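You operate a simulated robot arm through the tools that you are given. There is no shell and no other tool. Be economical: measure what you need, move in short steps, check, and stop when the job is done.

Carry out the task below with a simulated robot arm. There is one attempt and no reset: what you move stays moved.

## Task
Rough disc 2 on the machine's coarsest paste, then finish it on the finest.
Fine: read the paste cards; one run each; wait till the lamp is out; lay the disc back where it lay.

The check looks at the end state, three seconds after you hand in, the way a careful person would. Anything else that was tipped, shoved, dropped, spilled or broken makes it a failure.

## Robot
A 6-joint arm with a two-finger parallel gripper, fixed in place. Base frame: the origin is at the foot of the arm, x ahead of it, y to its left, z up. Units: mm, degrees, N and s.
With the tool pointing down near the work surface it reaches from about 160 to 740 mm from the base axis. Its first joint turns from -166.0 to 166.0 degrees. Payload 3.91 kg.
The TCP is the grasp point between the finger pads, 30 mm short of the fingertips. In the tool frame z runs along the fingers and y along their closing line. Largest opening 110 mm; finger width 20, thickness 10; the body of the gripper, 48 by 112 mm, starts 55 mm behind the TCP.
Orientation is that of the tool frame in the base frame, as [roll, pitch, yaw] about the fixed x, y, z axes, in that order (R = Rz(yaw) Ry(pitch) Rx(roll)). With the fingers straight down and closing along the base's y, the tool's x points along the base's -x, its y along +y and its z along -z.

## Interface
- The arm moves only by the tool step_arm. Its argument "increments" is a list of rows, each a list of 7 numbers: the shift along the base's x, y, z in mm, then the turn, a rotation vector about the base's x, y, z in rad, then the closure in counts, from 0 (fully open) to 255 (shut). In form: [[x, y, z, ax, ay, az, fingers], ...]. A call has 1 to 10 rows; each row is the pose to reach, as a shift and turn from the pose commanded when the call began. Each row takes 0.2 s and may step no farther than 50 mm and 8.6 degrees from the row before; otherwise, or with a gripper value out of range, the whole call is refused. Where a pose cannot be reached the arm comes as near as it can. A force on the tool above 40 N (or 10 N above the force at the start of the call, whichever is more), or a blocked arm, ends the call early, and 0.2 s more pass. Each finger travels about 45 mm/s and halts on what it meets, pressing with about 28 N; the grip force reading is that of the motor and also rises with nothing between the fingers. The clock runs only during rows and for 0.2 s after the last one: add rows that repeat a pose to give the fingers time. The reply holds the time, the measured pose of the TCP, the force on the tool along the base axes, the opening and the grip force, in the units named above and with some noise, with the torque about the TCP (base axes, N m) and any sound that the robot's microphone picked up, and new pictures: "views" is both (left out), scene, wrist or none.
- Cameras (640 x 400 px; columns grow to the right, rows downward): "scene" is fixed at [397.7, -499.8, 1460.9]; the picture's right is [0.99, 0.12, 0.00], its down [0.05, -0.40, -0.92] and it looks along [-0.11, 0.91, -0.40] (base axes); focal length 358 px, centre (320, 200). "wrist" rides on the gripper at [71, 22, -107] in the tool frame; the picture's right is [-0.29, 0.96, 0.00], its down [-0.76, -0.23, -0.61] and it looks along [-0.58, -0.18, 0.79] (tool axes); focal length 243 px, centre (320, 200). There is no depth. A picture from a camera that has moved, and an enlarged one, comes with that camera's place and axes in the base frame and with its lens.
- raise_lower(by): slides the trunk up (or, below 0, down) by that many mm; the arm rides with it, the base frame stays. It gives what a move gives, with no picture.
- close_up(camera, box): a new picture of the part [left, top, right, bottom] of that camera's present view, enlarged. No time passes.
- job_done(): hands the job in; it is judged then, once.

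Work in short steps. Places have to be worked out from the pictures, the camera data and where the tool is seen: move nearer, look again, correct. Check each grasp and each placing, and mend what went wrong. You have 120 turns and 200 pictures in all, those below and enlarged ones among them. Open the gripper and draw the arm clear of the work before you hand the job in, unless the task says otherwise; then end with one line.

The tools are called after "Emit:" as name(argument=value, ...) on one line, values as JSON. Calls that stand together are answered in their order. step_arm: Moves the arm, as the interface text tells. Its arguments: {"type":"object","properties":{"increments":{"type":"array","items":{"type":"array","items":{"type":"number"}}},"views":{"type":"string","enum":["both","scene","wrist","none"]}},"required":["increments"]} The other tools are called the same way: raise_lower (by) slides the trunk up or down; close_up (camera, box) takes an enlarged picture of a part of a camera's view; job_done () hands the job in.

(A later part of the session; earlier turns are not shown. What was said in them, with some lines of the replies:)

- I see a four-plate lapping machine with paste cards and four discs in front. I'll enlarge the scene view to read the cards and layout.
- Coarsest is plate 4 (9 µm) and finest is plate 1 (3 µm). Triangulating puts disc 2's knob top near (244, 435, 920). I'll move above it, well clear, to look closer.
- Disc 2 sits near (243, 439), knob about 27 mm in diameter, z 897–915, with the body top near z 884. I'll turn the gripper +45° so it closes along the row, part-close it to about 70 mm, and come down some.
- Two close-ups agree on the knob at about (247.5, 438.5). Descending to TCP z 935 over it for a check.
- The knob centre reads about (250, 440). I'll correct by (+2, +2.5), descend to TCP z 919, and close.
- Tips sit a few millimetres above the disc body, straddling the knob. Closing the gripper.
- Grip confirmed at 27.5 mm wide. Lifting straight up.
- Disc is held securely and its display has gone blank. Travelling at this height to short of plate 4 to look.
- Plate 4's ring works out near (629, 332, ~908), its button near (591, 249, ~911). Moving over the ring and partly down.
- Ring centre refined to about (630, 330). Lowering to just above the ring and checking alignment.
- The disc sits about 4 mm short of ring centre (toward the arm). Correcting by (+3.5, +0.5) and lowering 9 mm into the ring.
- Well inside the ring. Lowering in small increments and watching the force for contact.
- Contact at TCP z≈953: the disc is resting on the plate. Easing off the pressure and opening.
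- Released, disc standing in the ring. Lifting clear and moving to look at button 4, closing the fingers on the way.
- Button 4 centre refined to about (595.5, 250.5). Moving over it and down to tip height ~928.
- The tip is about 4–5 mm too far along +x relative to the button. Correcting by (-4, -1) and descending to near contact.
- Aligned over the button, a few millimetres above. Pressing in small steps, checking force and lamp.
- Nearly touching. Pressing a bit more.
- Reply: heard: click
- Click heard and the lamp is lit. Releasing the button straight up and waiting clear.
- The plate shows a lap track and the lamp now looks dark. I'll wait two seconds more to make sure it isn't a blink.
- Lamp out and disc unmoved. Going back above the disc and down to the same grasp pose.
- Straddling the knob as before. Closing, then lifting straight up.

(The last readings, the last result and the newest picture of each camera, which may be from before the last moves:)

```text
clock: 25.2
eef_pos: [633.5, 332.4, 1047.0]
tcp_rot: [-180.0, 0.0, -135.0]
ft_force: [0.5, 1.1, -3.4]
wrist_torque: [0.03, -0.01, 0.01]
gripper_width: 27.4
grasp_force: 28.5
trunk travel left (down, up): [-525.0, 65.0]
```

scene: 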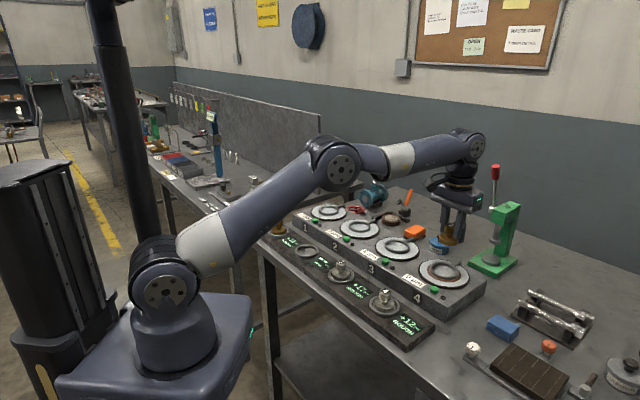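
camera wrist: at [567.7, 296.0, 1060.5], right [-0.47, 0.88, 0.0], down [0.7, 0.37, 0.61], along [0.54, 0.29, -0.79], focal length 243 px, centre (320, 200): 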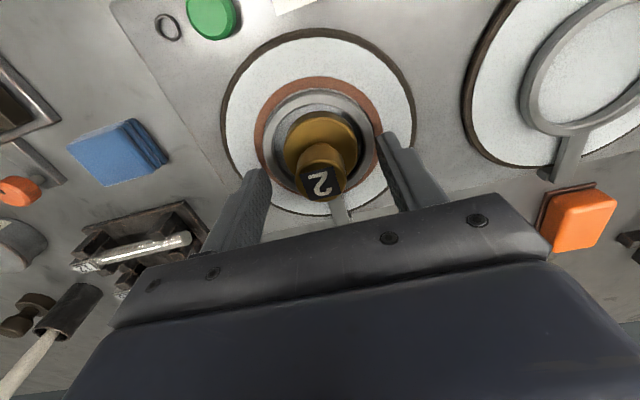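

Disc held again. Travelling toward plate 1, stopping short at about (255, 590) to look.

Emit:
step_arm(increments=[[-38, 26, 0, 0, 0, 0, 255], [-76, 52, 0, 0, 0, 0, 255], [-114, 78, 0, 0, 0, 0, 255], [-152, 104, 0, 0, 0, 0, 255], [-190, 130, 0, 0, 0, 0, 255], [-228, 155, 0, 0, 0, 0, 255], [-266, 181, 0, 0, 0, 0, 255], [-304, 207, 0, 0, 0, 0, 255], [-342, 233, 0, 0, 0, 0, 255], [-379, 259, 0, 0, 0, 0, 255]])

Emit:
close_up(camera="scene", box=[272, 180, 368, 240])

Emit:
close_up(camera="wrist", box=[160, 30, 480, 230])

```text
clock: 27.4
eef_pos: [253.3, 589.5, 1052.5]
tcp_rot: [180.0, 0.0, -135.1]
ft_force: [0.4, -0.6, -2.7]
wrist_torque: [-0.03, -0.03, 0.0]
gripper_width: 27.5
grasp_force: 28.0
trunk travel left (down, up): [-525.0, 65.0]
camera wrist: at [186.5, 555.0, 1159.1], right [-0.47, 0.88, 0.0], down [0.7, 0.37, 0.61], along [0.54, 0.29, -0.79], focal length 243 px, centre (320, 200)
```

scene: 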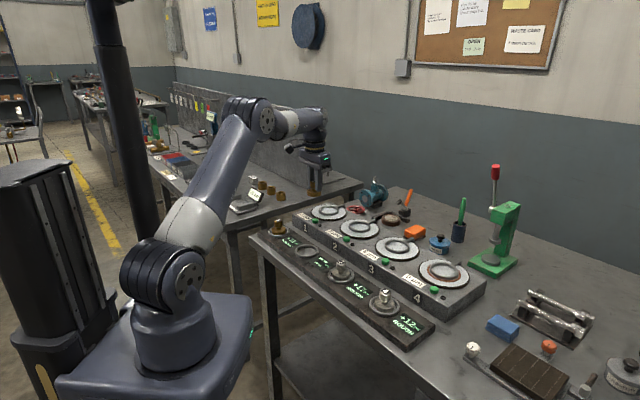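
wrist: 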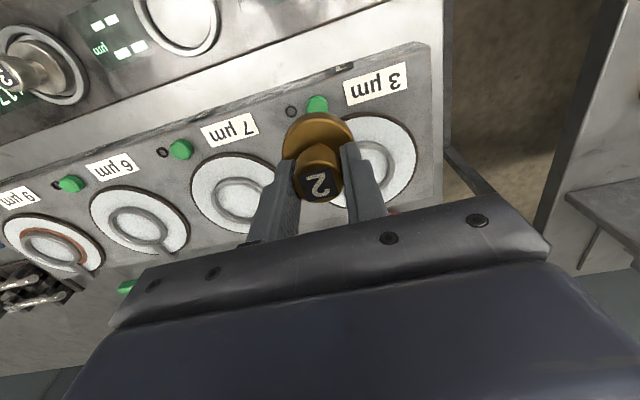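

```text
6.67 times, centred on (320, 210) of scene
camera zoom: at [397.7, -499.8, 1460.9], right [0.99, 0.12, 0.0], down [0.05, -0.4, -0.92], along [-0.11, 0.91, -0.4], focal length 2384 px, centre (320, 133)
```

zoom: 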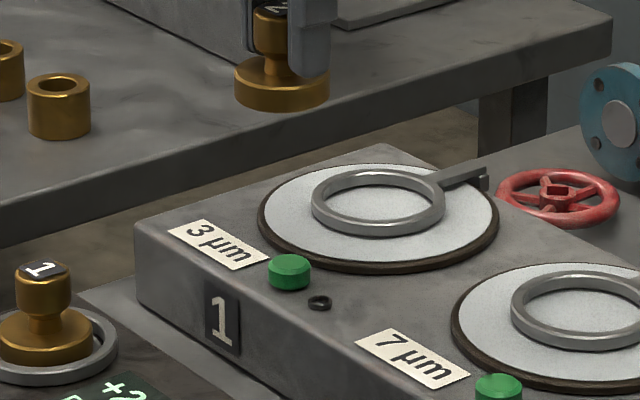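

```text
2.00 times, centred on (320, 130) of wrist
camera zoom: at [186.5, 555.0, 1159.1], right [-0.47, 0.88, 0.0], down [0.7, 0.37, 0.61], along [0.54, 0.29, -0.79], focal length 485 px, centre (320, 340)
```

zoom: 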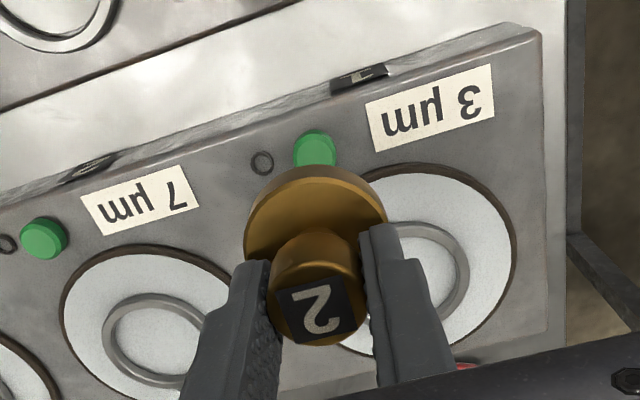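

Ring 1's centre estimates converge near (294, 669). Moving over it and partly down for a check.

Emit:
step_arm(increments=[[13, 27, 0, 0, 0, 0, 255], [26, 54, 0, 0, 0, 0, 255], [39, 80, 0, 0, 0, 0, 255], [39, 80, -40, 0, 0, 0, 255], [39, 80, -70, 0, 0, 0, 255], [39, 80, -70, 0, 0, 0, 255]], views="wrist")

Emit:
close_up(camera="scene", box=[288, 180, 368, 230])

Emit:
close_up(camera="wrist", box=[200, 60, 440, 210])

```text
clock: 28.8
eef_pos: [288.1, 654.3, 976.8]
tcp_rot: [179.9, 0.1, -135.0]
ft_force: [0.0, 0.3, -2.2]
wrist_torque: [0.02, 0.01, -0.02]
gripper_width: 27.4
grasp_force: 27.6
out of reach, approached as far as the arm can: row 3, 4, 5, 6
trunk travel left (down, up): [-525.0, 65.0]
camera wrist: at [220.6, 619.1, 1083.0], right [-0.47, 0.88, 0.0], down [0.7, 0.37, 0.61], along [0.54, 0.29, -0.79], focal length 243 px, centre (320, 200)
```

wrist: 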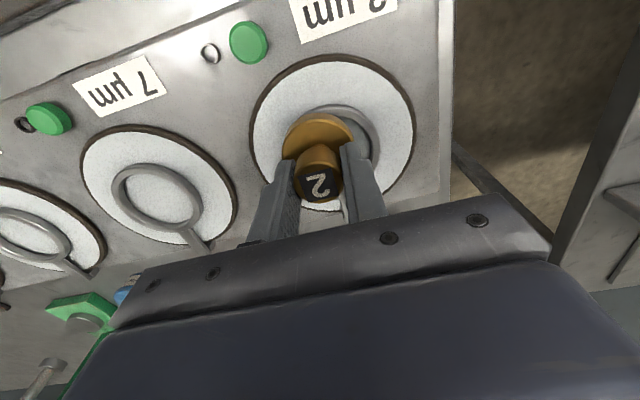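

```text
8.00 times, centred on (328, 205) of scene
camera zoom: at [397.7, -499.8, 1460.9], right [0.99, 0.12, 0.0], down [0.05, -0.4, -0.92], along [-0.11, 0.91, -0.4], focal length 2860 px, centre (256, 160)
```

zoom: 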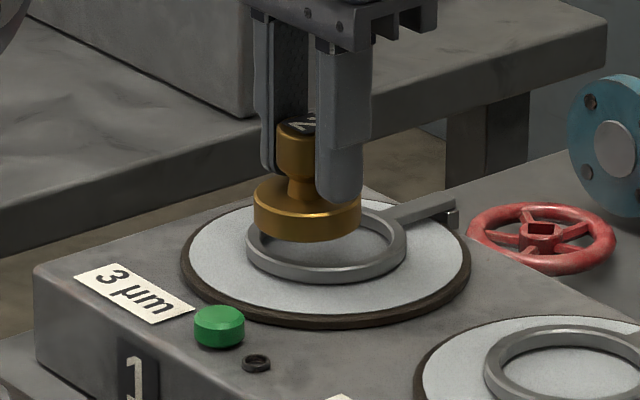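

```text
2.67 times, centred on (320, 135) of wrist
camera zoom: at [220.6, 619.1, 1083.0], right [-0.47, 0.88, 0.0], down [0.7, 0.37, 0.61], along [0.54, 0.29, -0.79], focal length 647 px, centre (320, 373)
```

zoom: 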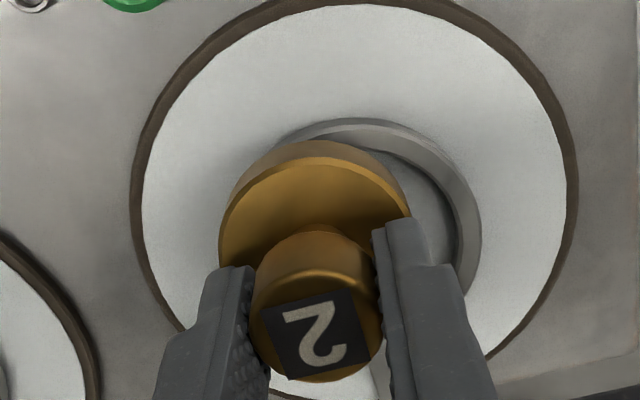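

The arm runs out of reach at this trunk height, about 16 mm short. Raising the trunk brings the shoulder nearer the wrist level and extends the reach; the tool rides up harmlessly with it.

Emit:
raise_lower(by=65)

```text
clock: 29.8
eef_pos: [288.1, 654.0, 1041.2]
tcp_rot: [180.0, 0.0, -134.9]
ft_force: [-0.5, 0.5, -2.9]
wrist_torque: [0.01, -0.02, -0.01]
gripper_width: 27.6
grasp_force: 27.8
trunk travel left (down, up): [-590.0, 0.0]
```

Testing with a pure downward move to see what the commanded pose now is.

Emit:
step_arm(increments=[[0, 0, -20, 0, 0, 0, 255], [0, 0, -45, 0, 0, 0, 255], [0, 0, -45, 0, 0, 0, 255]], views="none")

```text
clock: 30.6
eef_pos: [287.6, 654.2, 995.8]
tcp_rot: [180.0, 0.1, -135.0]
ft_force: [1.0, -0.7, -2.5]
wrist_torque: [0.0, 0.02, 0.01]
gripper_width: 27.5
grasp_force: 28.3
trunk travel left (down, up): [-590.0, 0.0]
```

The commanded pose equals the actual one. Now shifting (+8, +15) toward the target (296, 669) while lowering a little.

Emit:
step_arm(increments=[[4, 7, 0, 0, 0, 0, 255], [8, 15, 0, 0, 0, 0, 255], [8, 15, -16, 0, 0, 0, 255], [8, 15, -16, 0, 0, 0, 255]], views="none")

Emit:
close_up(camera="scene", box=[296, 180, 360, 220])

Emit:
close_up(camera="wrist", box=[200, 60, 440, 210])

```text
clock: 31.6
eef_pos: [292.3, 660.1, 977.8]
tcp_rot: [179.9, 0.2, -135.0]
ft_force: [0.0, 0.7, -3.8]
wrist_torque: [-0.01, -0.02, -0.03]
gripper_width: 27.8
grasp_force: 28.1
out of reach, approached as far as the arm can: row 2, 3, 4
trunk travel left (down, up): [-590.0, 0.0]
```

```text
10.00 times, centred on (328, 200) of scene
camera zoom: at [397.7, -499.8, 1460.9], right [0.99, 0.12, 0.0], down [0.05, -0.4, -0.92], along [-0.11, 0.91, -0.4], focal length 3576 px, centre (240, 200)
```

zoom: 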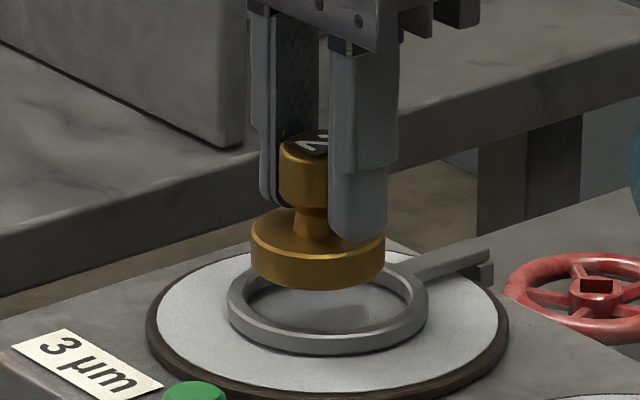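

```text
2.67 times, centred on (320, 135) of wrist
camera zoom: at [224.9, 624.0, 1085.6], right [-0.47, 0.88, 0.0], down [0.7, 0.37, 0.61], along [0.54, 0.29, -0.79], focal length 647 px, centre (320, 373)
```

zoom: 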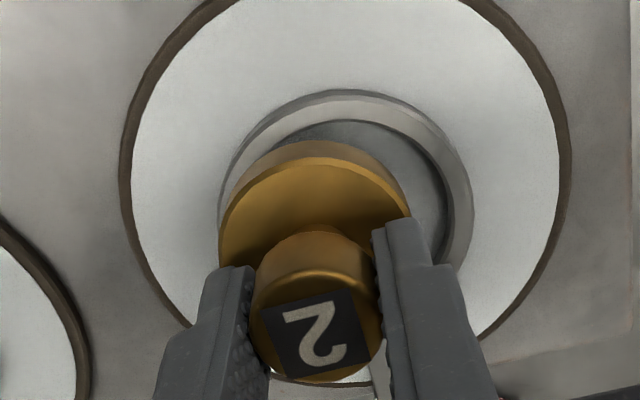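

Still about 11 mm short radially, and now near the maximum for a vertical tool. Tilting the tool 3° outward should gain the rest; the disc will settle flat on release.

Emit:
step_arm(increments=[[0, 0, 0, 0.024, -0.0105, 0, 255], [1.5, 5, 0, 0.048, -0.021, 0, 255], [3, 10.5, -2, 0.048, -0.021, 0, 255], [3, 10.5, -8, 0.048, -0.021, 0, 255], [3, 10.5, -8, 0.048, -0.021, 0, 255]], views="none")

Emit:
close_up(camera="scene", box=[296, 180, 360, 220])

Emit:
close_up(camera="wrist", box=[200, 60, 440, 210])

```text
clock: 32.8
eef_pos: [295.0, 668.1, 971.2]
tcp_rot: [178.9, 2.8, -135.0]
ft_force: [-0.8, 0.0, -3.3]
wrist_torque: [0.0, 0.02, 0.0]
gripper_width: 27.3
grasp_force: 27.8
trunk travel left (down, up): [-590.0, 0.0]
```

```text
10.00 times, centred on (328, 200) of scene
camera zoom: at [397.7, -499.8, 1460.9], right [0.99, 0.12, 0.0], down [0.05, -0.4, -0.92], along [-0.11, 0.91, -0.4], focal length 3576 px, centre (240, 200)
```

zoom: 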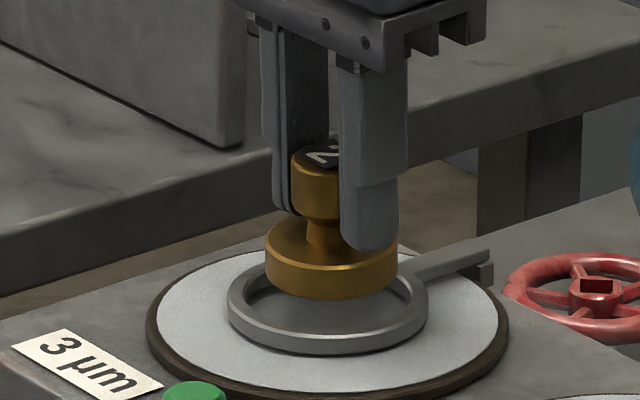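

```text
2.67 times, centred on (320, 135) of wrist
camera zoom: at [225.8, 628.5, 1074.5], right [-0.47, 0.88, 0.03], down [0.69, 0.34, 0.64], along [0.55, 0.32, -0.77], focal length 647 px, centre (320, 373)
```

zoom: 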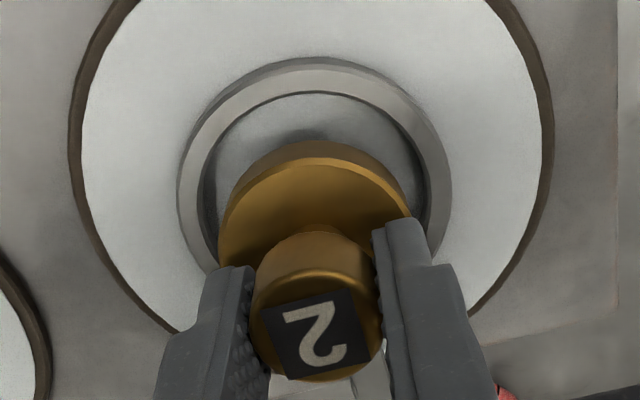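

Reached: disc now about centred over ring 1 in both views. Lowering 14 mm toward the plate.

Emit:
step_arm(increments=[[-0.5, 0, -5, 0, 0, 0, 255], [-0.5, 0, -10, 0, 0, 0, 255], [-0.5, 0, -14, 0, 0, 0, 255]], views="none")

Emit:
close_up(camera="scene", box=[296, 180, 360, 220])

Emit:
close_up(camera="wrist", box=[200, 60, 440, 210])

```text
clock: 33.6
eef_pos: [294.8, 669.3, 956.9]
tcp_rot: [178.9, 2.8, -135.0]
ft_force: [0.3, 0.0, -2.7]
wrist_torque: [-0.02, -0.01, -0.03]
gripper_width: 27.3
grasp_force: 28.2
trunk travel left (down, up): [-590.0, 0.0]
```

```text
10.00 times, centred on (328, 200) of scene
camera zoom: at [397.7, -499.8, 1460.9], right [0.99, 0.12, 0.0], down [0.05, -0.4, -0.92], along [-0.11, 0.91, -0.4], focal length 3576 px, centre (240, 200)
```

zoom: 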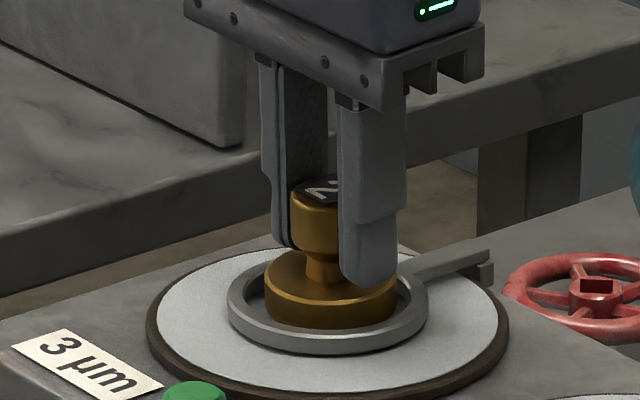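

```text
2.67 times, centred on (320, 135) of wrist
camera zoom: at [225.5, 629.1, 1060.5], right [-0.47, 0.88, 0.03], down [0.69, 0.34, 0.64], along [0.55, 0.32, -0.77], focal length 647 px, centre (320, 373)
```

zoom: 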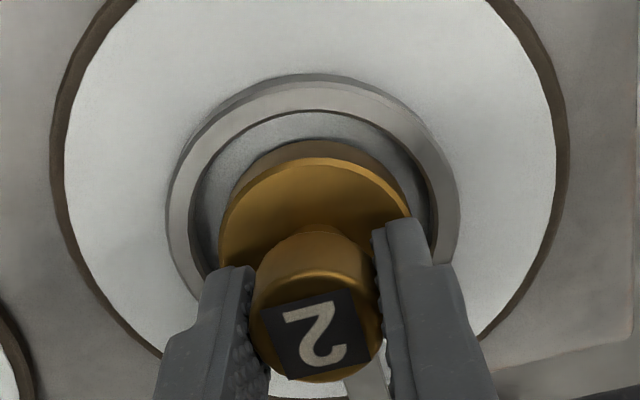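

Nicely inside ring 1. Lowering to contact.

Emit:
step_arm(increments=[[-0.3, -0.5, -1.5, 0, 0, 0, 255], [-0.3, -0.5, -3, 0, 0, 0, 255]], views="none")

```text
clock: 34.2
eef_pos: [294.3, 668.3, 955.5]
tcp_rot: [178.7, 2.8, -134.9]
ft_force: [0.4, 0.1, 0.9]
wrist_torque: [-0.08, 0.03, -0.01]
gripper_width: 27.5
grasp_force: 28.0
trunk travel left (down, up): [-590.0, 0.0]
```

The disc's near edge has touched (force +3.6 N over weight). Going 1 mm lower, then opening to let it settle flat.

Emit:
step_arm(increments=[[0, 0, -1, 0, 0, 0, 255], [0, 0, -1, 0, 0, 0, 150], [0, 0, -1, 0, 0, 0, 130], [0, 0, -1, 0, 0, 0, 130]], views="wrist")

Emit:
close_up(camera="scene", box=[296, 180, 360, 220])

```text
clock: 35.2
eef_pos: [295.0, 668.4, 952.9]
tcp_rot: [178.9, 3.0, -135.0]
ft_force: [0.3, -0.2, 0.5]
wrist_torque: [-0.03, 0.0, 0.01]
gripper_width: 53.9
grasp_force: 0.0
trunk travel left (down, up): [-590.0, 0.0]
camera wrist: at [225.0, 628.0, 1057.1], right [-0.47, 0.88, 0.03], down [0.69, 0.34, 0.64], along [0.55, 0.32, -0.77], focal length 243 px, centre (320, 200)
```

wrist: 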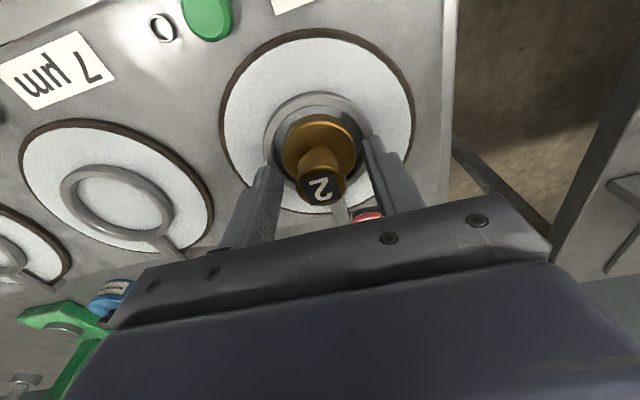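

```text
10.00 times, centred on (328, 200) of scene
camera zoom: at [397.7, -499.8, 1460.9], right [0.99, 0.12, 0.0], down [0.05, -0.4, -0.92], along [-0.11, 0.91, -0.4], focal length 3576 px, centre (240, 200)
```

zoom: 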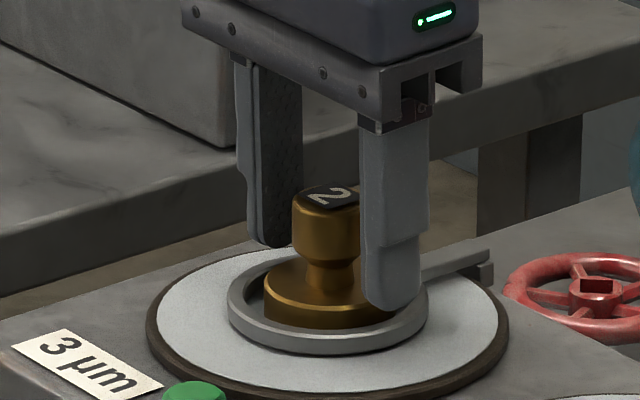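

Released and sitting flat in ring 1. Lifting, moving back, levelling the tool, closing fingers, toward button 1 at about (252, 588).

Emit:
step_arm(increments=[[0, 0, 20, 0, 0, 0, 130], [0, 0, 40, 0, 0, 0, 130], [-5, -10, 60, 0, 0, 0, 130], [-15, -30, 60, -0.024, 0.0105, 0, 200], [-28, -55, 60, -0.048, 0.021, 0, 255], [-42.5, -80.5, 60, -0.048, 0.021, 0, 255], [-42.5, -80.5, 40, -0.048, 0.021, 0, 255], [-42.5, -80.5, 20, -0.048, 0.021, 0, 255], [-42.5, -80.5, 8, -0.048, 0.021, 0, 255], [-42.5, -80.5, 8, -0.048, 0.021, 0, 255]], views="none")

Emit:
close_up(camera="scene", box=[280, 190, 360, 240])

Emit:
close_up(camera="wrist", box=[200, 60, 440, 210])

```text
clock: 37.4
eef_pos: [251.2, 587.5, 960.2]
tcp_rot: [179.9, 0.0, -135.1]
ft_force: [-0.7, 0.2, -0.5]
wrist_torque: [0.01, 0.0, -0.02]
gripper_width: 0.0
grasp_force: 27.8
trunk travel left (down, up): [-590.0, 0.0]
```

```text
8.00 times, centred on (320, 215) of scene
camera zoom: at [397.7, -499.8, 1460.9], right [0.99, 0.12, 0.0], down [0.05, -0.4, -0.92], along [-0.11, 0.91, -0.4], focal length 2860 px, centre (320, 80)
```

zoom: 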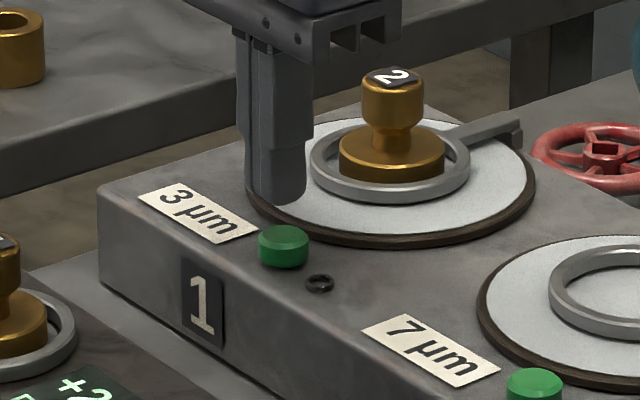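

```text
2.67 times, centred on (320, 135) of wrist
camera zoom: at [184.7, 552.9, 1067.3], right [-0.47, 0.88, 0.0], down [0.7, 0.37, 0.61], along [0.54, 0.29, -0.79], focal length 647 px, centre (320, 373)
```

zoom: 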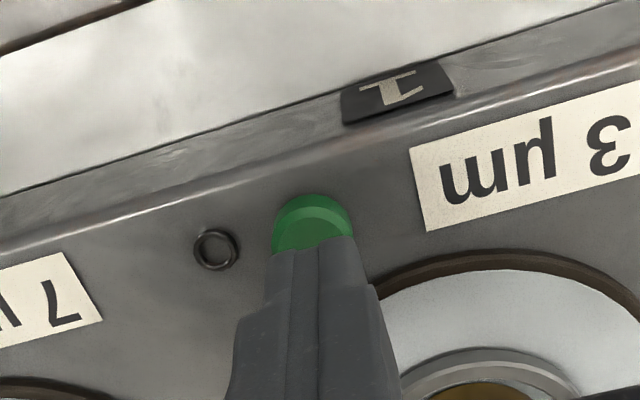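

Tip is close to over the button; nudging (+1.5, -1.5) and lowering to just above contact.

Emit:
step_arm(increments=[[1.5, -1.5, -5, 0, 0, 0, 255], [1.5, -1.5, -11, 0, 0, 0, 255], [1.5, -1.5, -16, 0, 0, 0, 255]], views="none")

Emit:
close_up(camera="scene", box=[280, 190, 360, 240])

```text
clock: 38.2
eef_pos: [253.4, 586.2, 943.6]
tcp_rot: [-179.9, 0.1, -135.0]
ft_force: [-0.2, 0.4, 0.0]
wrist_torque: [0.06, 0.0, -0.03]
gripper_width: 0.0
grasp_force: 27.5
trunk travel left (down, up): [-590.0, 0.0]
```

```text
8.00 times, centred on (320, 215) of scene
camera zoom: at [397.7, -499.8, 1460.9], right [0.99, 0.12, 0.0], down [0.05, -0.4, -0.92], along [-0.11, 0.91, -0.4], focal length 2860 px, centre (320, 80)
```

zoom: 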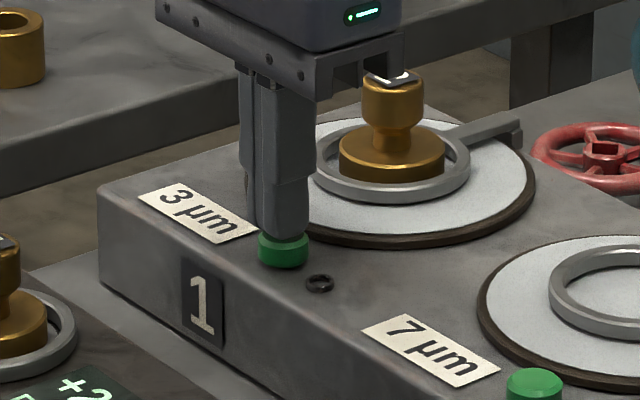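

Aligned. Pressing down about 6 mm until the click.

Emit:
step_arm(increments=[[0, 0, -3, 0, 0, 0, 255], [0, 0, -5, 0, 0, 0, 255], [0, 0, -6.5, 0, 0, 0, 255]], views="none")

Emit:
close_up(camera="scene", box=[280, 190, 360, 240])

```text
clock: 39.0
eef_pos: [252.7, 587.1, 939.9]
tcp_rot: [179.8, 0.2, -135.0]
ft_force: [0.3, 0.8, 2.7]
wrist_torque: [0.05, 0.0, 0.0]
gripper_width: 0.0
grasp_force: 27.9
trunk travel left (down, up): [-590.0, 0.0]
heard: click
```

```text
8.00 times, centred on (320, 215) of scene
camera zoom: at [397.7, -499.8, 1460.9], right [0.99, 0.12, 0.0], down [0.05, -0.4, -0.92], along [-0.11, 0.91, -0.4], focal length 2860 px, centre (320, 80)
```

zoom: 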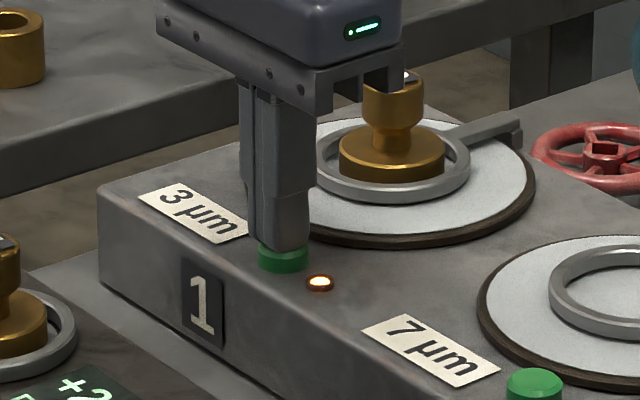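

Click heard, lamp 1 lit. Lifting off the button and waiting.

Emit:
step_arm(increments=[[0, 0, 15, 0, 0, 0, 255], [0, 0, 45, 0, 0, 0, 255], [0, 0, 80, 0, 0, 0, 255], [0, 0, 80, 0, 0, 0, 200], [0, 0, 80, 0, 0, 0, 130], [0, 0, 80, 0, 0, 0, 93], [0, 0, 80, 0, 0, 0, 93], [0, 0, 80, 0, 0, 0, 93], [0, 0, 80, 0, 0, 0, 93], [0, 0, 80, 0, 0, 0, 93]], views="none")

Emit:
close_up(camera="scene", box=[280, 190, 360, 240])

Emit:
step_arm(increments=[[0, 0, 0, 0, 0, 0, 93], [0, 0, 0, 0, 0, 0, 93], [0, 0, 0, 0, 0, 0, 93]], views="none")

Emit:
close_up(camera="scene", box=[280, 190, 360, 240])

```text
clock: 41.2
eef_pos: [256.1, 587.0, 1018.4]
tcp_rot: [180.0, 0.0, -135.1]
ft_force: [0.9, 0.5, 0.0]
wrist_torque: [0.01, -0.05, 0.02]
gripper_width: 69.9
grasp_force: 0.0
trunk travel left (down, up): [-590.0, 0.0]
```

```text
8.00 times, centred on (320, 215) of scene
camera zoom: at [397.7, -499.8, 1460.9], right [0.99, 0.12, 0.0], down [0.05, -0.4, -0.92], along [-0.11, 0.91, -0.4], focal length 2860 px, centre (320, 80)
```

zoom: 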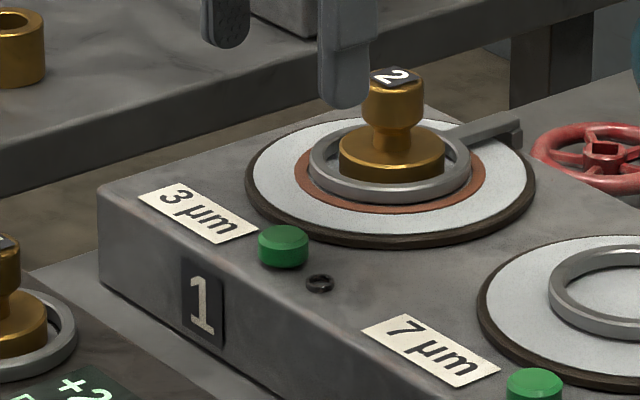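

```text
clock: 42.0
eef_pos: [254.8, 586.7, 1018.7]
tcp_rot: [180.0, 0.0, -135.0]
ft_force: [-0.1, 0.0, -0.1]
wrist_torque: [0.02, 0.0, -0.02]
gripper_width: 69.9
grasp_force: 0.1
trunk travel left (down, up): [-590.0, 0.0]
```

```text
8.00 times, centred on (320, 215) of scene
camera zoom: at [397.7, -499.8, 1460.9], right [0.99, 0.12, 0.0], down [0.05, -0.4, -0.92], along [-0.11, 0.91, -0.4], focal length 2860 px, centre (320, 80)
```

zoom: 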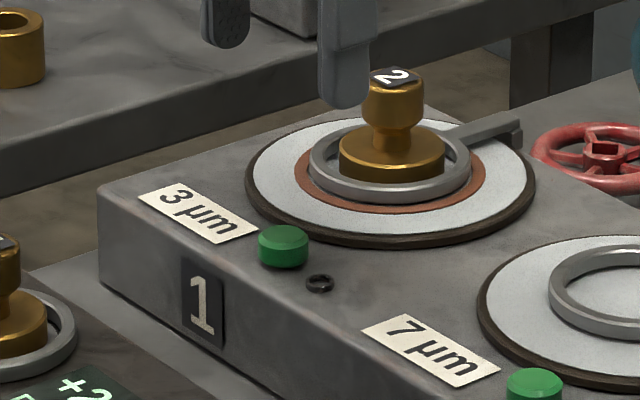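

Lamp 1 is out. Returning to the same tilted grasp pose over the disc.

Emit:
step_arm(increments=[[13, 27, 0, 0, 0, 0, 93], [26, 54, -5, 0.024, -0.0105, 0, 93], [36, 72, -15, 0.048, -0.021, 0, 93], [40.5, 81, -25, 0.048, -0.021, 0, 93], [41, 82, -45, 0.048, -0.021, 0, 93], [41, 82, -64, 0.048, -0.021, 0, 93], [41, 82, -64, 0.048, -0.021, 0, 93]], views="none")

Emit:
close_up(camera="scene", box=[296, 180, 360, 220])

Emit:
close_up(camera="wrist", box=[200, 60, 440, 210])

```text
clock: 43.6
eef_pos: [294.9, 667.4, 955.8]
tcp_rot: [178.9, 2.9, -134.9]
ft_force: [0.9, -0.1, -1.2]
wrist_torque: [0.0, -0.02, 0.02]
gripper_width: 69.9
grasp_force: 0.0
trunk travel left (down, up): [-590.0, 0.0]
```

```text
10.00 times, centred on (328, 200) of scene
camera zoom: at [397.7, -499.8, 1460.9], right [0.99, 0.12, 0.0], down [0.05, -0.4, -0.92], along [-0.11, 0.91, -0.4], focal length 3576 px, centre (240, 200)
```

zoom: 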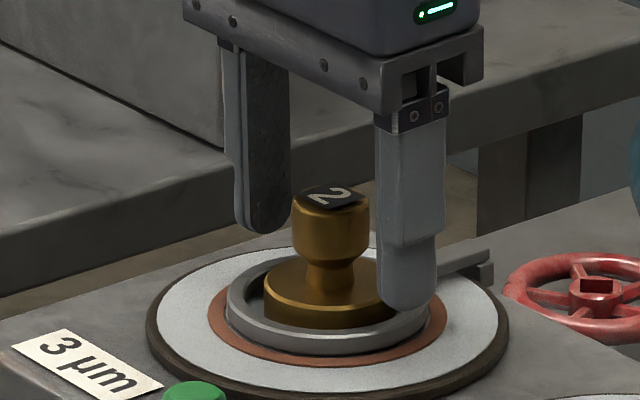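

```text
2.67 times, centred on (320, 135) of wrist
camera zoom: at [225.4, 627.4, 1060.1], right [-0.47, 0.88, 0.03], down [0.69, 0.34, 0.64], along [0.55, 0.32, -0.77], focal length 647 px, centre (320, 373)
```

zoom: 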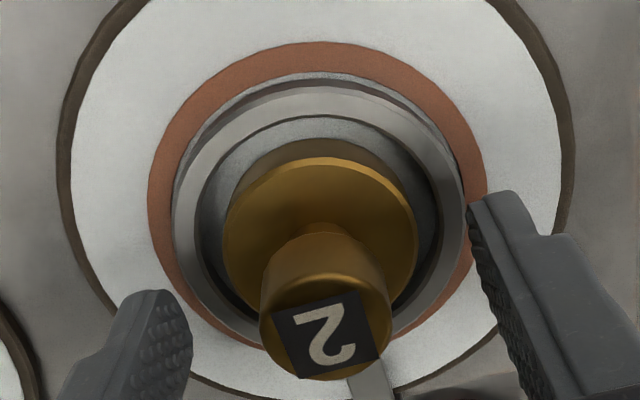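

Good alignment; nudging 2 mm inward to centre the pads on the knob and 1.5 mm down, then closing.

Emit:
step_arm(increments=[[-1.8, -0.9, -1.5, 0, 0, 0, 93], [-1.8, -0.9, -1.5, 0, 0, 0, 170], [-1.8, -0.9, -1.5, 0, 0, 0, 255], [-1.8, -0.9, -1.5, 0, 0, 0, 255], [-1.8, -0.9, -1.5, 0, 0, 0, 255], [-1.8, -0.9, -1.5, 0, 0, 0, 255]], views="none")

Emit:
close_up(camera="scene", box=[296, 180, 360, 220])

```text
clock: 45.0
eef_pos: [292.1, 666.2, 954.4]
tcp_rot: [178.9, 2.9, -135.0]
ft_force: [-0.1, -0.2, 0.9]
wrist_torque: [-0.1, -0.11, 0.02]
gripper_width: 27.6
grasp_force: 27.8
trunk travel left (down, up): [-590.0, 0.0]
```

```text
10.00 times, centred on (328, 200) of scene
camera zoom: at [397.7, -499.8, 1460.9], right [0.99, 0.12, 0.0], down [0.05, -0.4, -0.92], along [-0.11, 0.91, -0.4], focal length 3576 px, centre (240, 200)
```

zoom: 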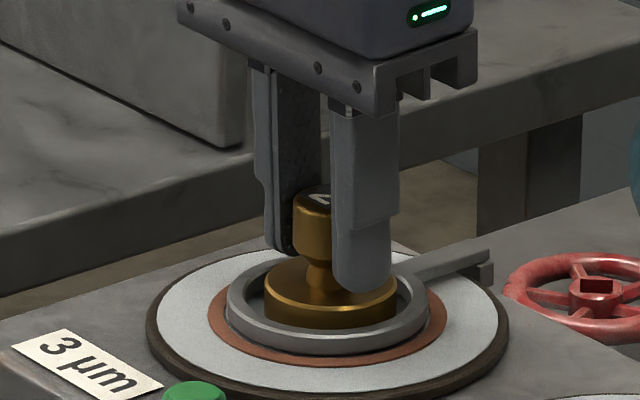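

Gripped. Lifting clear of the ring, then moving to above seat 2, keeping the same tool orientation.

Emit:
step_arm(increments=[[0, 0, 10, 0, 0, 0, 255], [0, 0, 28, 0, 0, 0, 255], [0, 0, 45, 0, 0, 0, 255], [-5, -28, 70, 0, 0, 0, 255], [-13, -68, 90, 0, 0, 0, 255], [-22, -112, 90, 0, 0, 0, 255], [-30, -152, 90, 0, 0, 0, 255], [-38, -195, 90, 0, 0, 0, 255], [-44.5, -229, 70, 0, 0, 0, 255], [-44.5, -229, 60, 0, 0, 0, 255]])

Emit:
close_up(camera="scene", box=[264, 204, 360, 264])

Emit:
close_up(camera="wrist", box=[200, 60, 440, 210])

```text
clock: 47.2
eef_pos: [246.6, 439.6, 1013.4]
tcp_rot: [179.0, 2.9, -135.2]
ft_force: [0.6, -0.8, -2.8]
wrist_torque: [0.0, 0.06, 0.0]
gripper_width: 27.5
grasp_force: 28.3
trunk travel left (down, up): [-590.0, 0.0]
camera wrist: at [178.1, 399.1, 1117.4], right [-0.47, 0.88, 0.03], down [0.69, 0.34, 0.64], along [0.55, 0.32, -0.77], focal length 243 px, centre (320, 200)
```

scene: 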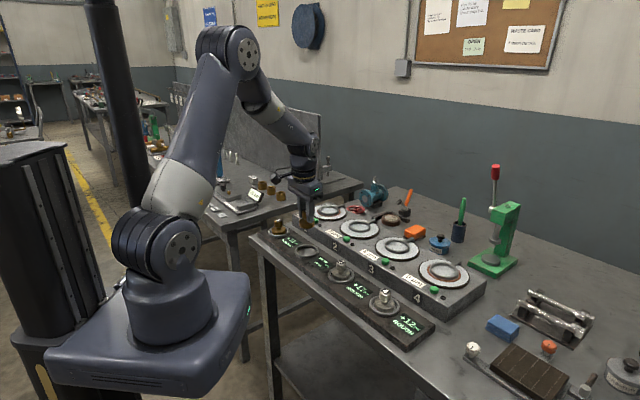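
wrist: 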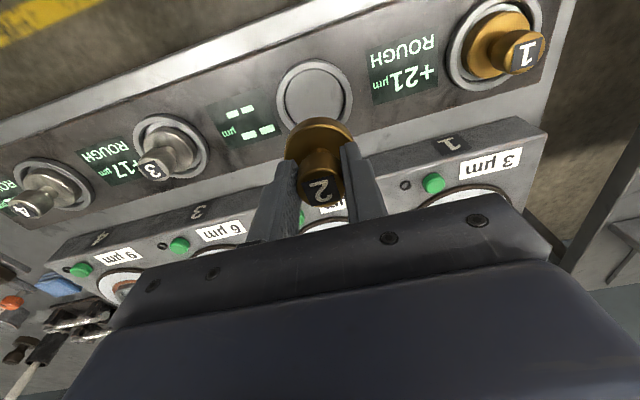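

```text
6.67 times, centred on (312, 234) of scene
camera zoom: at [397.7, -499.8, 1460.9], right [0.99, 0.12, 0.0], down [0.05, -0.4, -0.92], along [-0.11, 0.91, -0.4], focal length 2384 px, centre (373, -27)
```

zoom: 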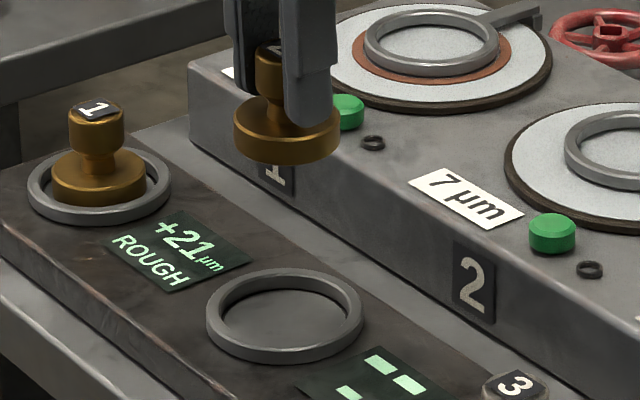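

```text
2.67 times, centred on (320, 135) of wrist
camera zoom: at [178.1, 399.1, 1117.4], right [-0.47, 0.88, 0.03], down [0.69, 0.34, 0.64], along [0.55, 0.32, -0.77], focal length 647 px, centre (320, 373)
```

zoom: 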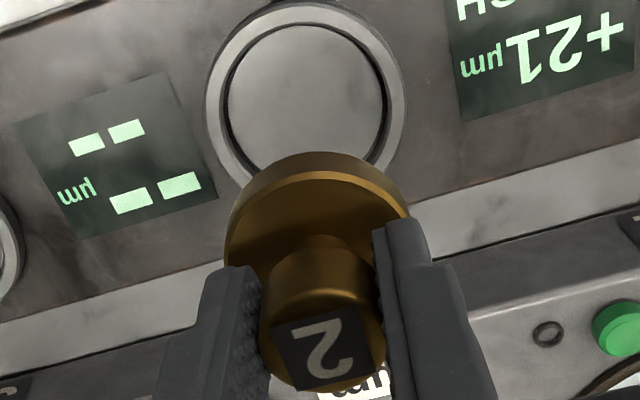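

Disc is nearly over seat 2 (about 1 mm to the right in the scene). Lowering to just above the seat.

Emit:
step_arm(increments=[[-1, 0, -25, 0, 0, 0, 255], [-1, 0, -50, 0, 0, 0, 255], [-1, 0, -76, 0, 0, 0, 255], [-1, 0, -76, 0, 0, 0, 255]], views="none")

Emit:
close_up(camera="scene", box=[280, 222, 344, 262])

Emit:
close_up(camera="wrist", box=[200, 60, 440, 210])

```text
clock: 48.2
eef_pos: [248.4, 440.0, 937.9]
tcp_rot: [178.9, 2.8, -135.1]
ft_force: [0.1, 0.0, -2.9]
wrist_torque: [-0.02, 0.0, 0.0]
gripper_width: 27.4
grasp_force: 28.3
trunk travel left (down, up): [-590.0, 0.0]
```

```text
10.00 times, centred on (312, 242) of scene
camera zoom: at [397.7, -499.8, 1460.9], right [0.99, 0.12, 0.0], down [0.05, -0.4, -0.92], along [-0.11, 0.91, -0.4], focal length 3576 px, centre (400, -220)
```

zoom: 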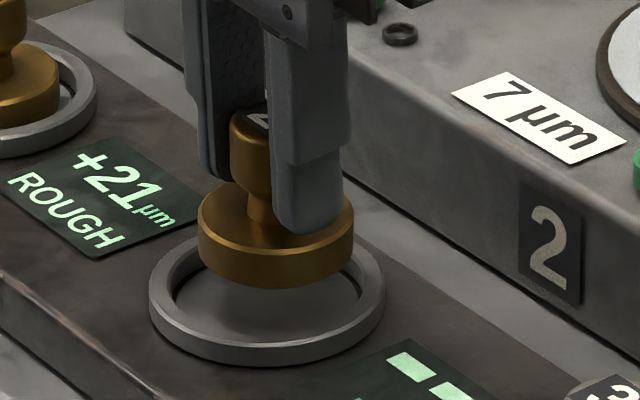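

```text
2.67 times, centred on (320, 135) of wrist
camera zoom: at [178.7, 399.6, 1042.0], right [-0.47, 0.88, 0.03], down [0.69, 0.34, 0.64], along [0.55, 0.32, -0.77], focal length 647 px, centre (320, 373)
```

zoom: 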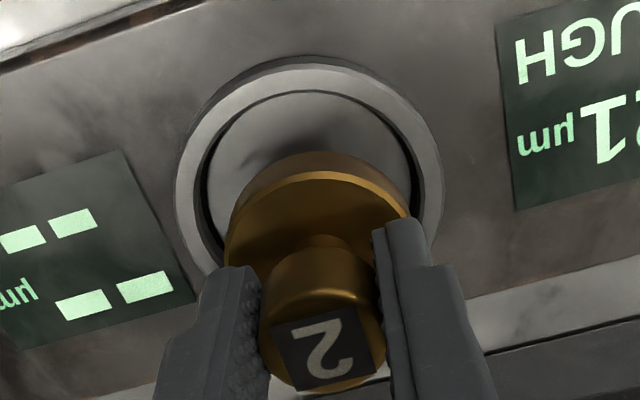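

Scene suggests moving about −3 mm in x; applying −2.5 and lowering 10 mm to compare again closer.

Emit:
step_arm(increments=[[-2.5, 0, 0, 0, 0, 0, 255], [-2.5, 0, -6, 0, 0, 0, 255], [-2.5, 0, -11, 0, 0, 0, 255], [-2.5, 0, -11, 0, 0, 0, 255]], views="none")

Emit:
close_up(camera="scene", box=[280, 222, 344, 262])

Emit:
close_up(camera="wrist", box=[200, 60, 440, 210])

```text
clock: 49.2
eef_pos: [244.6, 438.8, 927.8]
tcp_rot: [178.9, 2.7, -135.1]
ft_force: [-0.6, -0.6, -2.3]
wrist_torque: [0.0, 0.02, 0.0]
gripper_width: 27.6
grasp_force: 27.8
trunk travel left (down, up): [-590.0, 0.0]
```

```text
10.00 times, centred on (312, 242) of scene
camera zoom: at [397.7, -499.8, 1460.9], right [0.99, 0.12, 0.0], down [0.05, -0.4, -0.92], along [-0.11, 0.91, -0.4], focal length 3576 px, centre (400, -220)
```

zoom: 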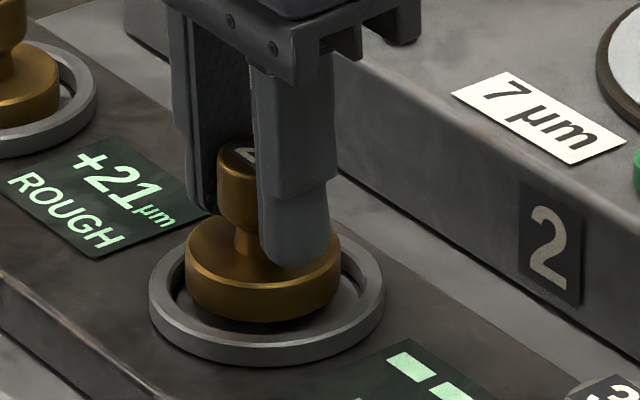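

```text
2.67 times, centred on (320, 135) of wrist
camera zoom: at [174.8, 398.5, 1030.7], right [-0.47, 0.88, 0.03], down [0.69, 0.34, 0.64], along [0.55, 0.32, -0.77], focal length 647 px, centre (320, 373)
```

zoom: 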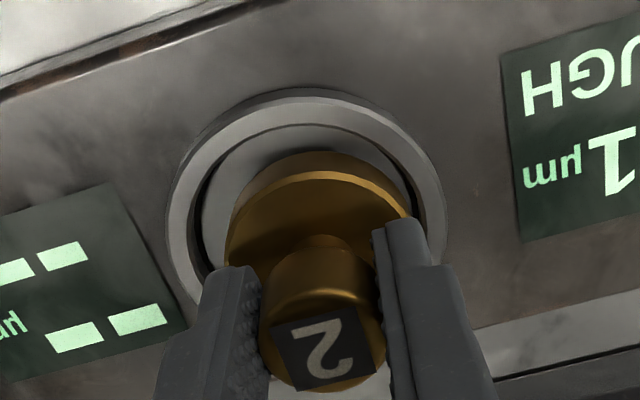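

Now about 1 mm left in the scene. Adjusting (+1, −0.5) and lowering 5 mm, then comparing with the original seat picture.

Emit:
step_arm(increments=[[1, -0.5, 0, 0, 0, 0, 255], [1, -0.5, -3, 0, 0, 0, 255], [1, -0.5, -6, 0, 0, 0, 255], [1, -0.5, -6, 0, 0, 0, 255]], views="none")

Emit:
close_up(camera="scene", box=[280, 222, 344, 262])

Emit:
close_up(camera="wrist", box=[200, 60, 440, 210])

```text
clock: 50.2
eef_pos: [244.3, 438.7, 922.4]
tcp_rot: [178.9, 3.0, -135.1]
ft_force: [-0.3, -2.2, 14.0]
wrist_torque: [-0.41, -0.21, 0.0]
gripper_width: 27.8
grasp_force: 28.5
trunk travel left (down, up): [-590.0, 0.0]
```

```text
10.00 times, centred on (312, 242) of scene
camera zoom: at [397.7, -499.8, 1460.9], right [0.99, 0.12, 0.0], down [0.05, -0.4, -0.92], along [-0.11, 0.91, -0.4], focal length 3576 px, centre (400, -220)
```

zoom: 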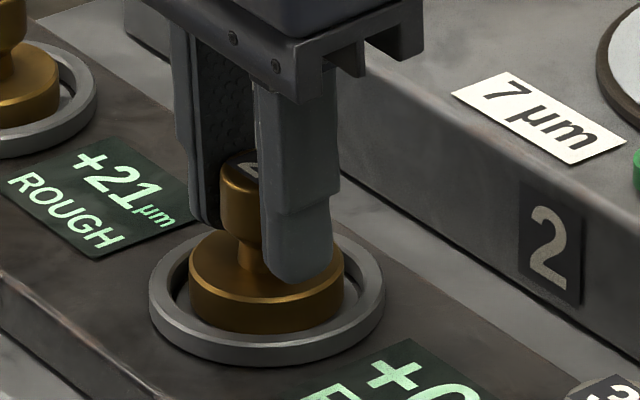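

```text
2.67 times, centred on (320, 135) of wrist
camera zoom: at [175.5, 397.9, 1025.4], right [-0.47, 0.88, 0.04], down [0.69, 0.34, 0.64], along [0.55, 0.33, -0.77], focal length 647 px, centre (320, 373)
```

zoom: 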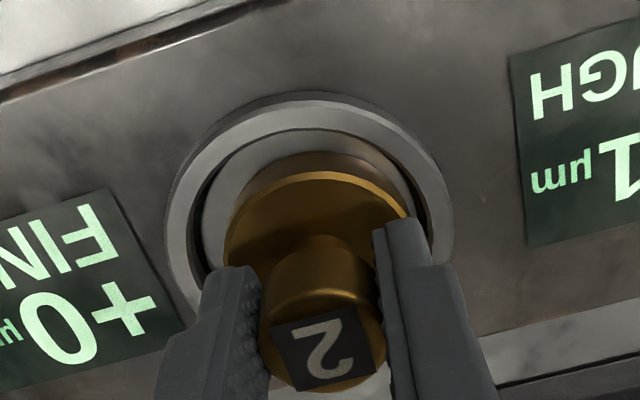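

Contact, display reads "+0 FIN…", and the disc outline matches the original picture. Easing off and releasing.

Emit:
step_arm(increments=[[0, 0, 1.5, 0, 0, 0, 255], [0, 0, 1.5, 0, 0, 0, 200], [0, 0, 1.5, 0, 0, 0, 130], [0, 0, 1.5, 0, 0, 0, 110], [0, 0, 1.5, 0, 0, 0, 110]], views="none")

Emit:
close_up(camera="scene", box=[280, 222, 344, 262])

```text
clock: 51.4
eef_pos: [243.1, 438.0, 920.6]
tcp_rot: [178.9, 2.9, -135.0]
ft_force: [0.0, 0.2, 0.7]
wrist_torque: [0.0, -0.01, -0.01]
gripper_width: 62.8
grasp_force: 0.1
trunk travel left (down, up): [-590.0, 0.0]
```

```text
10.00 times, centred on (312, 242) of scene
camera zoom: at [397.7, -499.8, 1460.9], right [0.99, 0.12, 0.0], down [0.05, -0.4, -0.92], along [-0.11, 0.91, -0.4], focal length 3576 px, centre (400, -220)
```

zoom: 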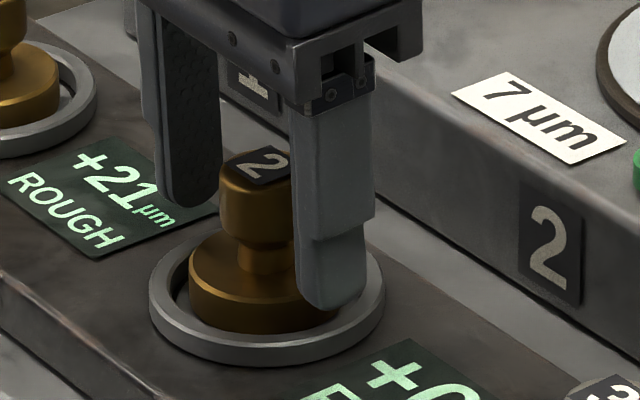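

Released in place. Lifting straight up, well clear, levelling the tool and opening.

Emit:
step_arm(increments=[[0, 0, 20, 0, 0, 0, 110], [0, 0, 45, 0, 0, 0, 110], [0, 0, 80, 0, 0, 0, 110], [0, 0, 120, 0, 0, 0, 60], [0, -30, 160, -0.024, 0.0105, 0, 0], [0, -60, 195, -0.048, 0.021, 0, 0], [0, -60, 195, -0.048, 0.021, 0, 0]])

Emit:
close_up(camera="scene", box=[260, 200, 420, 300])

Emit:
close_up(camera="scene", box=[280, 222, 344, 262])

```text
clock: 53.0
eef_pos: [245.4, 378.5, 1117.5]
tcp_rot: [179.9, 0.0, -135.0]
ft_force: [0.6, 0.3, 0.1]
wrist_torque: [0.04, 0.0, 0.02]
gripper_width: 110.1
grasp_force: 0.0
trunk travel left (down, up): [-590.0, 0.0]
camera wrist: at [177.5, 342.9, 1224.7], right [-0.47, 0.88, 0.0], down [0.7, 0.37, 0.61], along [0.54, 0.29, -0.79], focal length 243 px, centre (320, 200)
```

scene: 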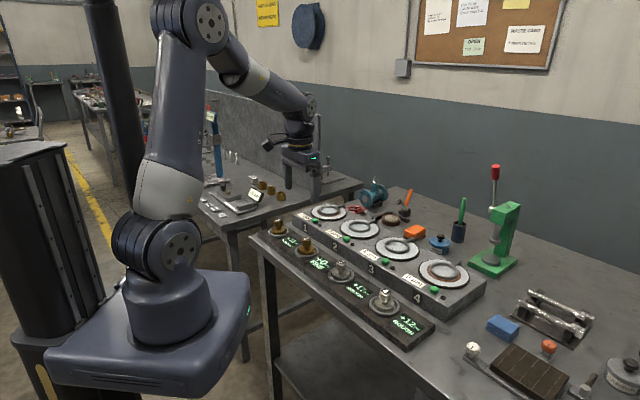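
wrist: 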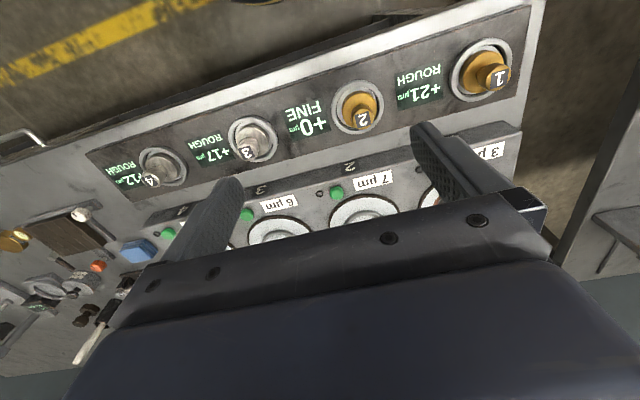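

```text
4.00 times, centred on (340, 250) of scene
camera zoom: at [397.7, -499.8, 1460.9], right [0.99, 0.12, 0.0], down [0.05, -0.4, -0.92], along [-0.11, 0.91, -0.4], focal length 1430 px, centre (240, 0)
```

zoom: 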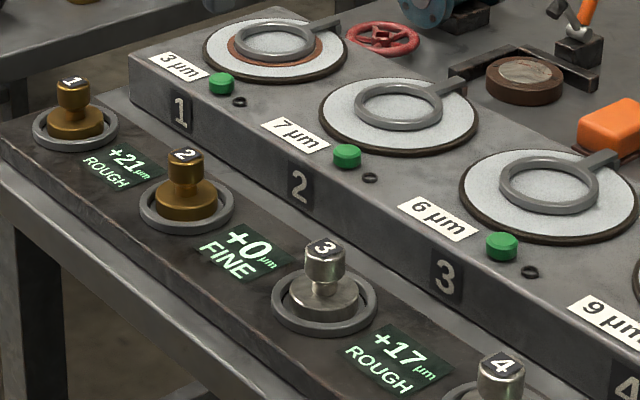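

```text
10.00 times, centred on (312, 242) of scene
camera zoom: at [397.7, -499.8, 1460.9], right [0.99, 0.12, 0.0], down [0.05, -0.4, -0.92], along [-0.11, 0.91, -0.4], focal length 3576 px, centre (400, -220)
```

zoom: 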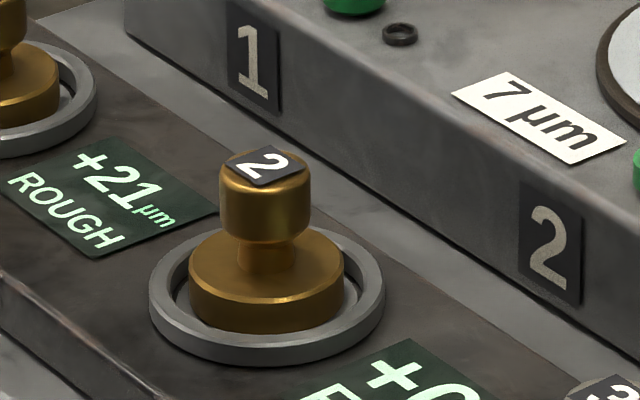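

Disc 2 is back in its seat within about 2 mm of where it lay. Its display reads "+0 µm FINE", the lamps are out and the arm is clear, so I'm handing in.

Emit:
job_done()

```text
The job is handed in.
```

Disc 2 had one run on plate 4 (9 µm, the coarsest) and one on plate 1 (3 µm, the finest). It is back in its seat within about 2 mm of where it lay, and its display reads "+0 µm FINE".
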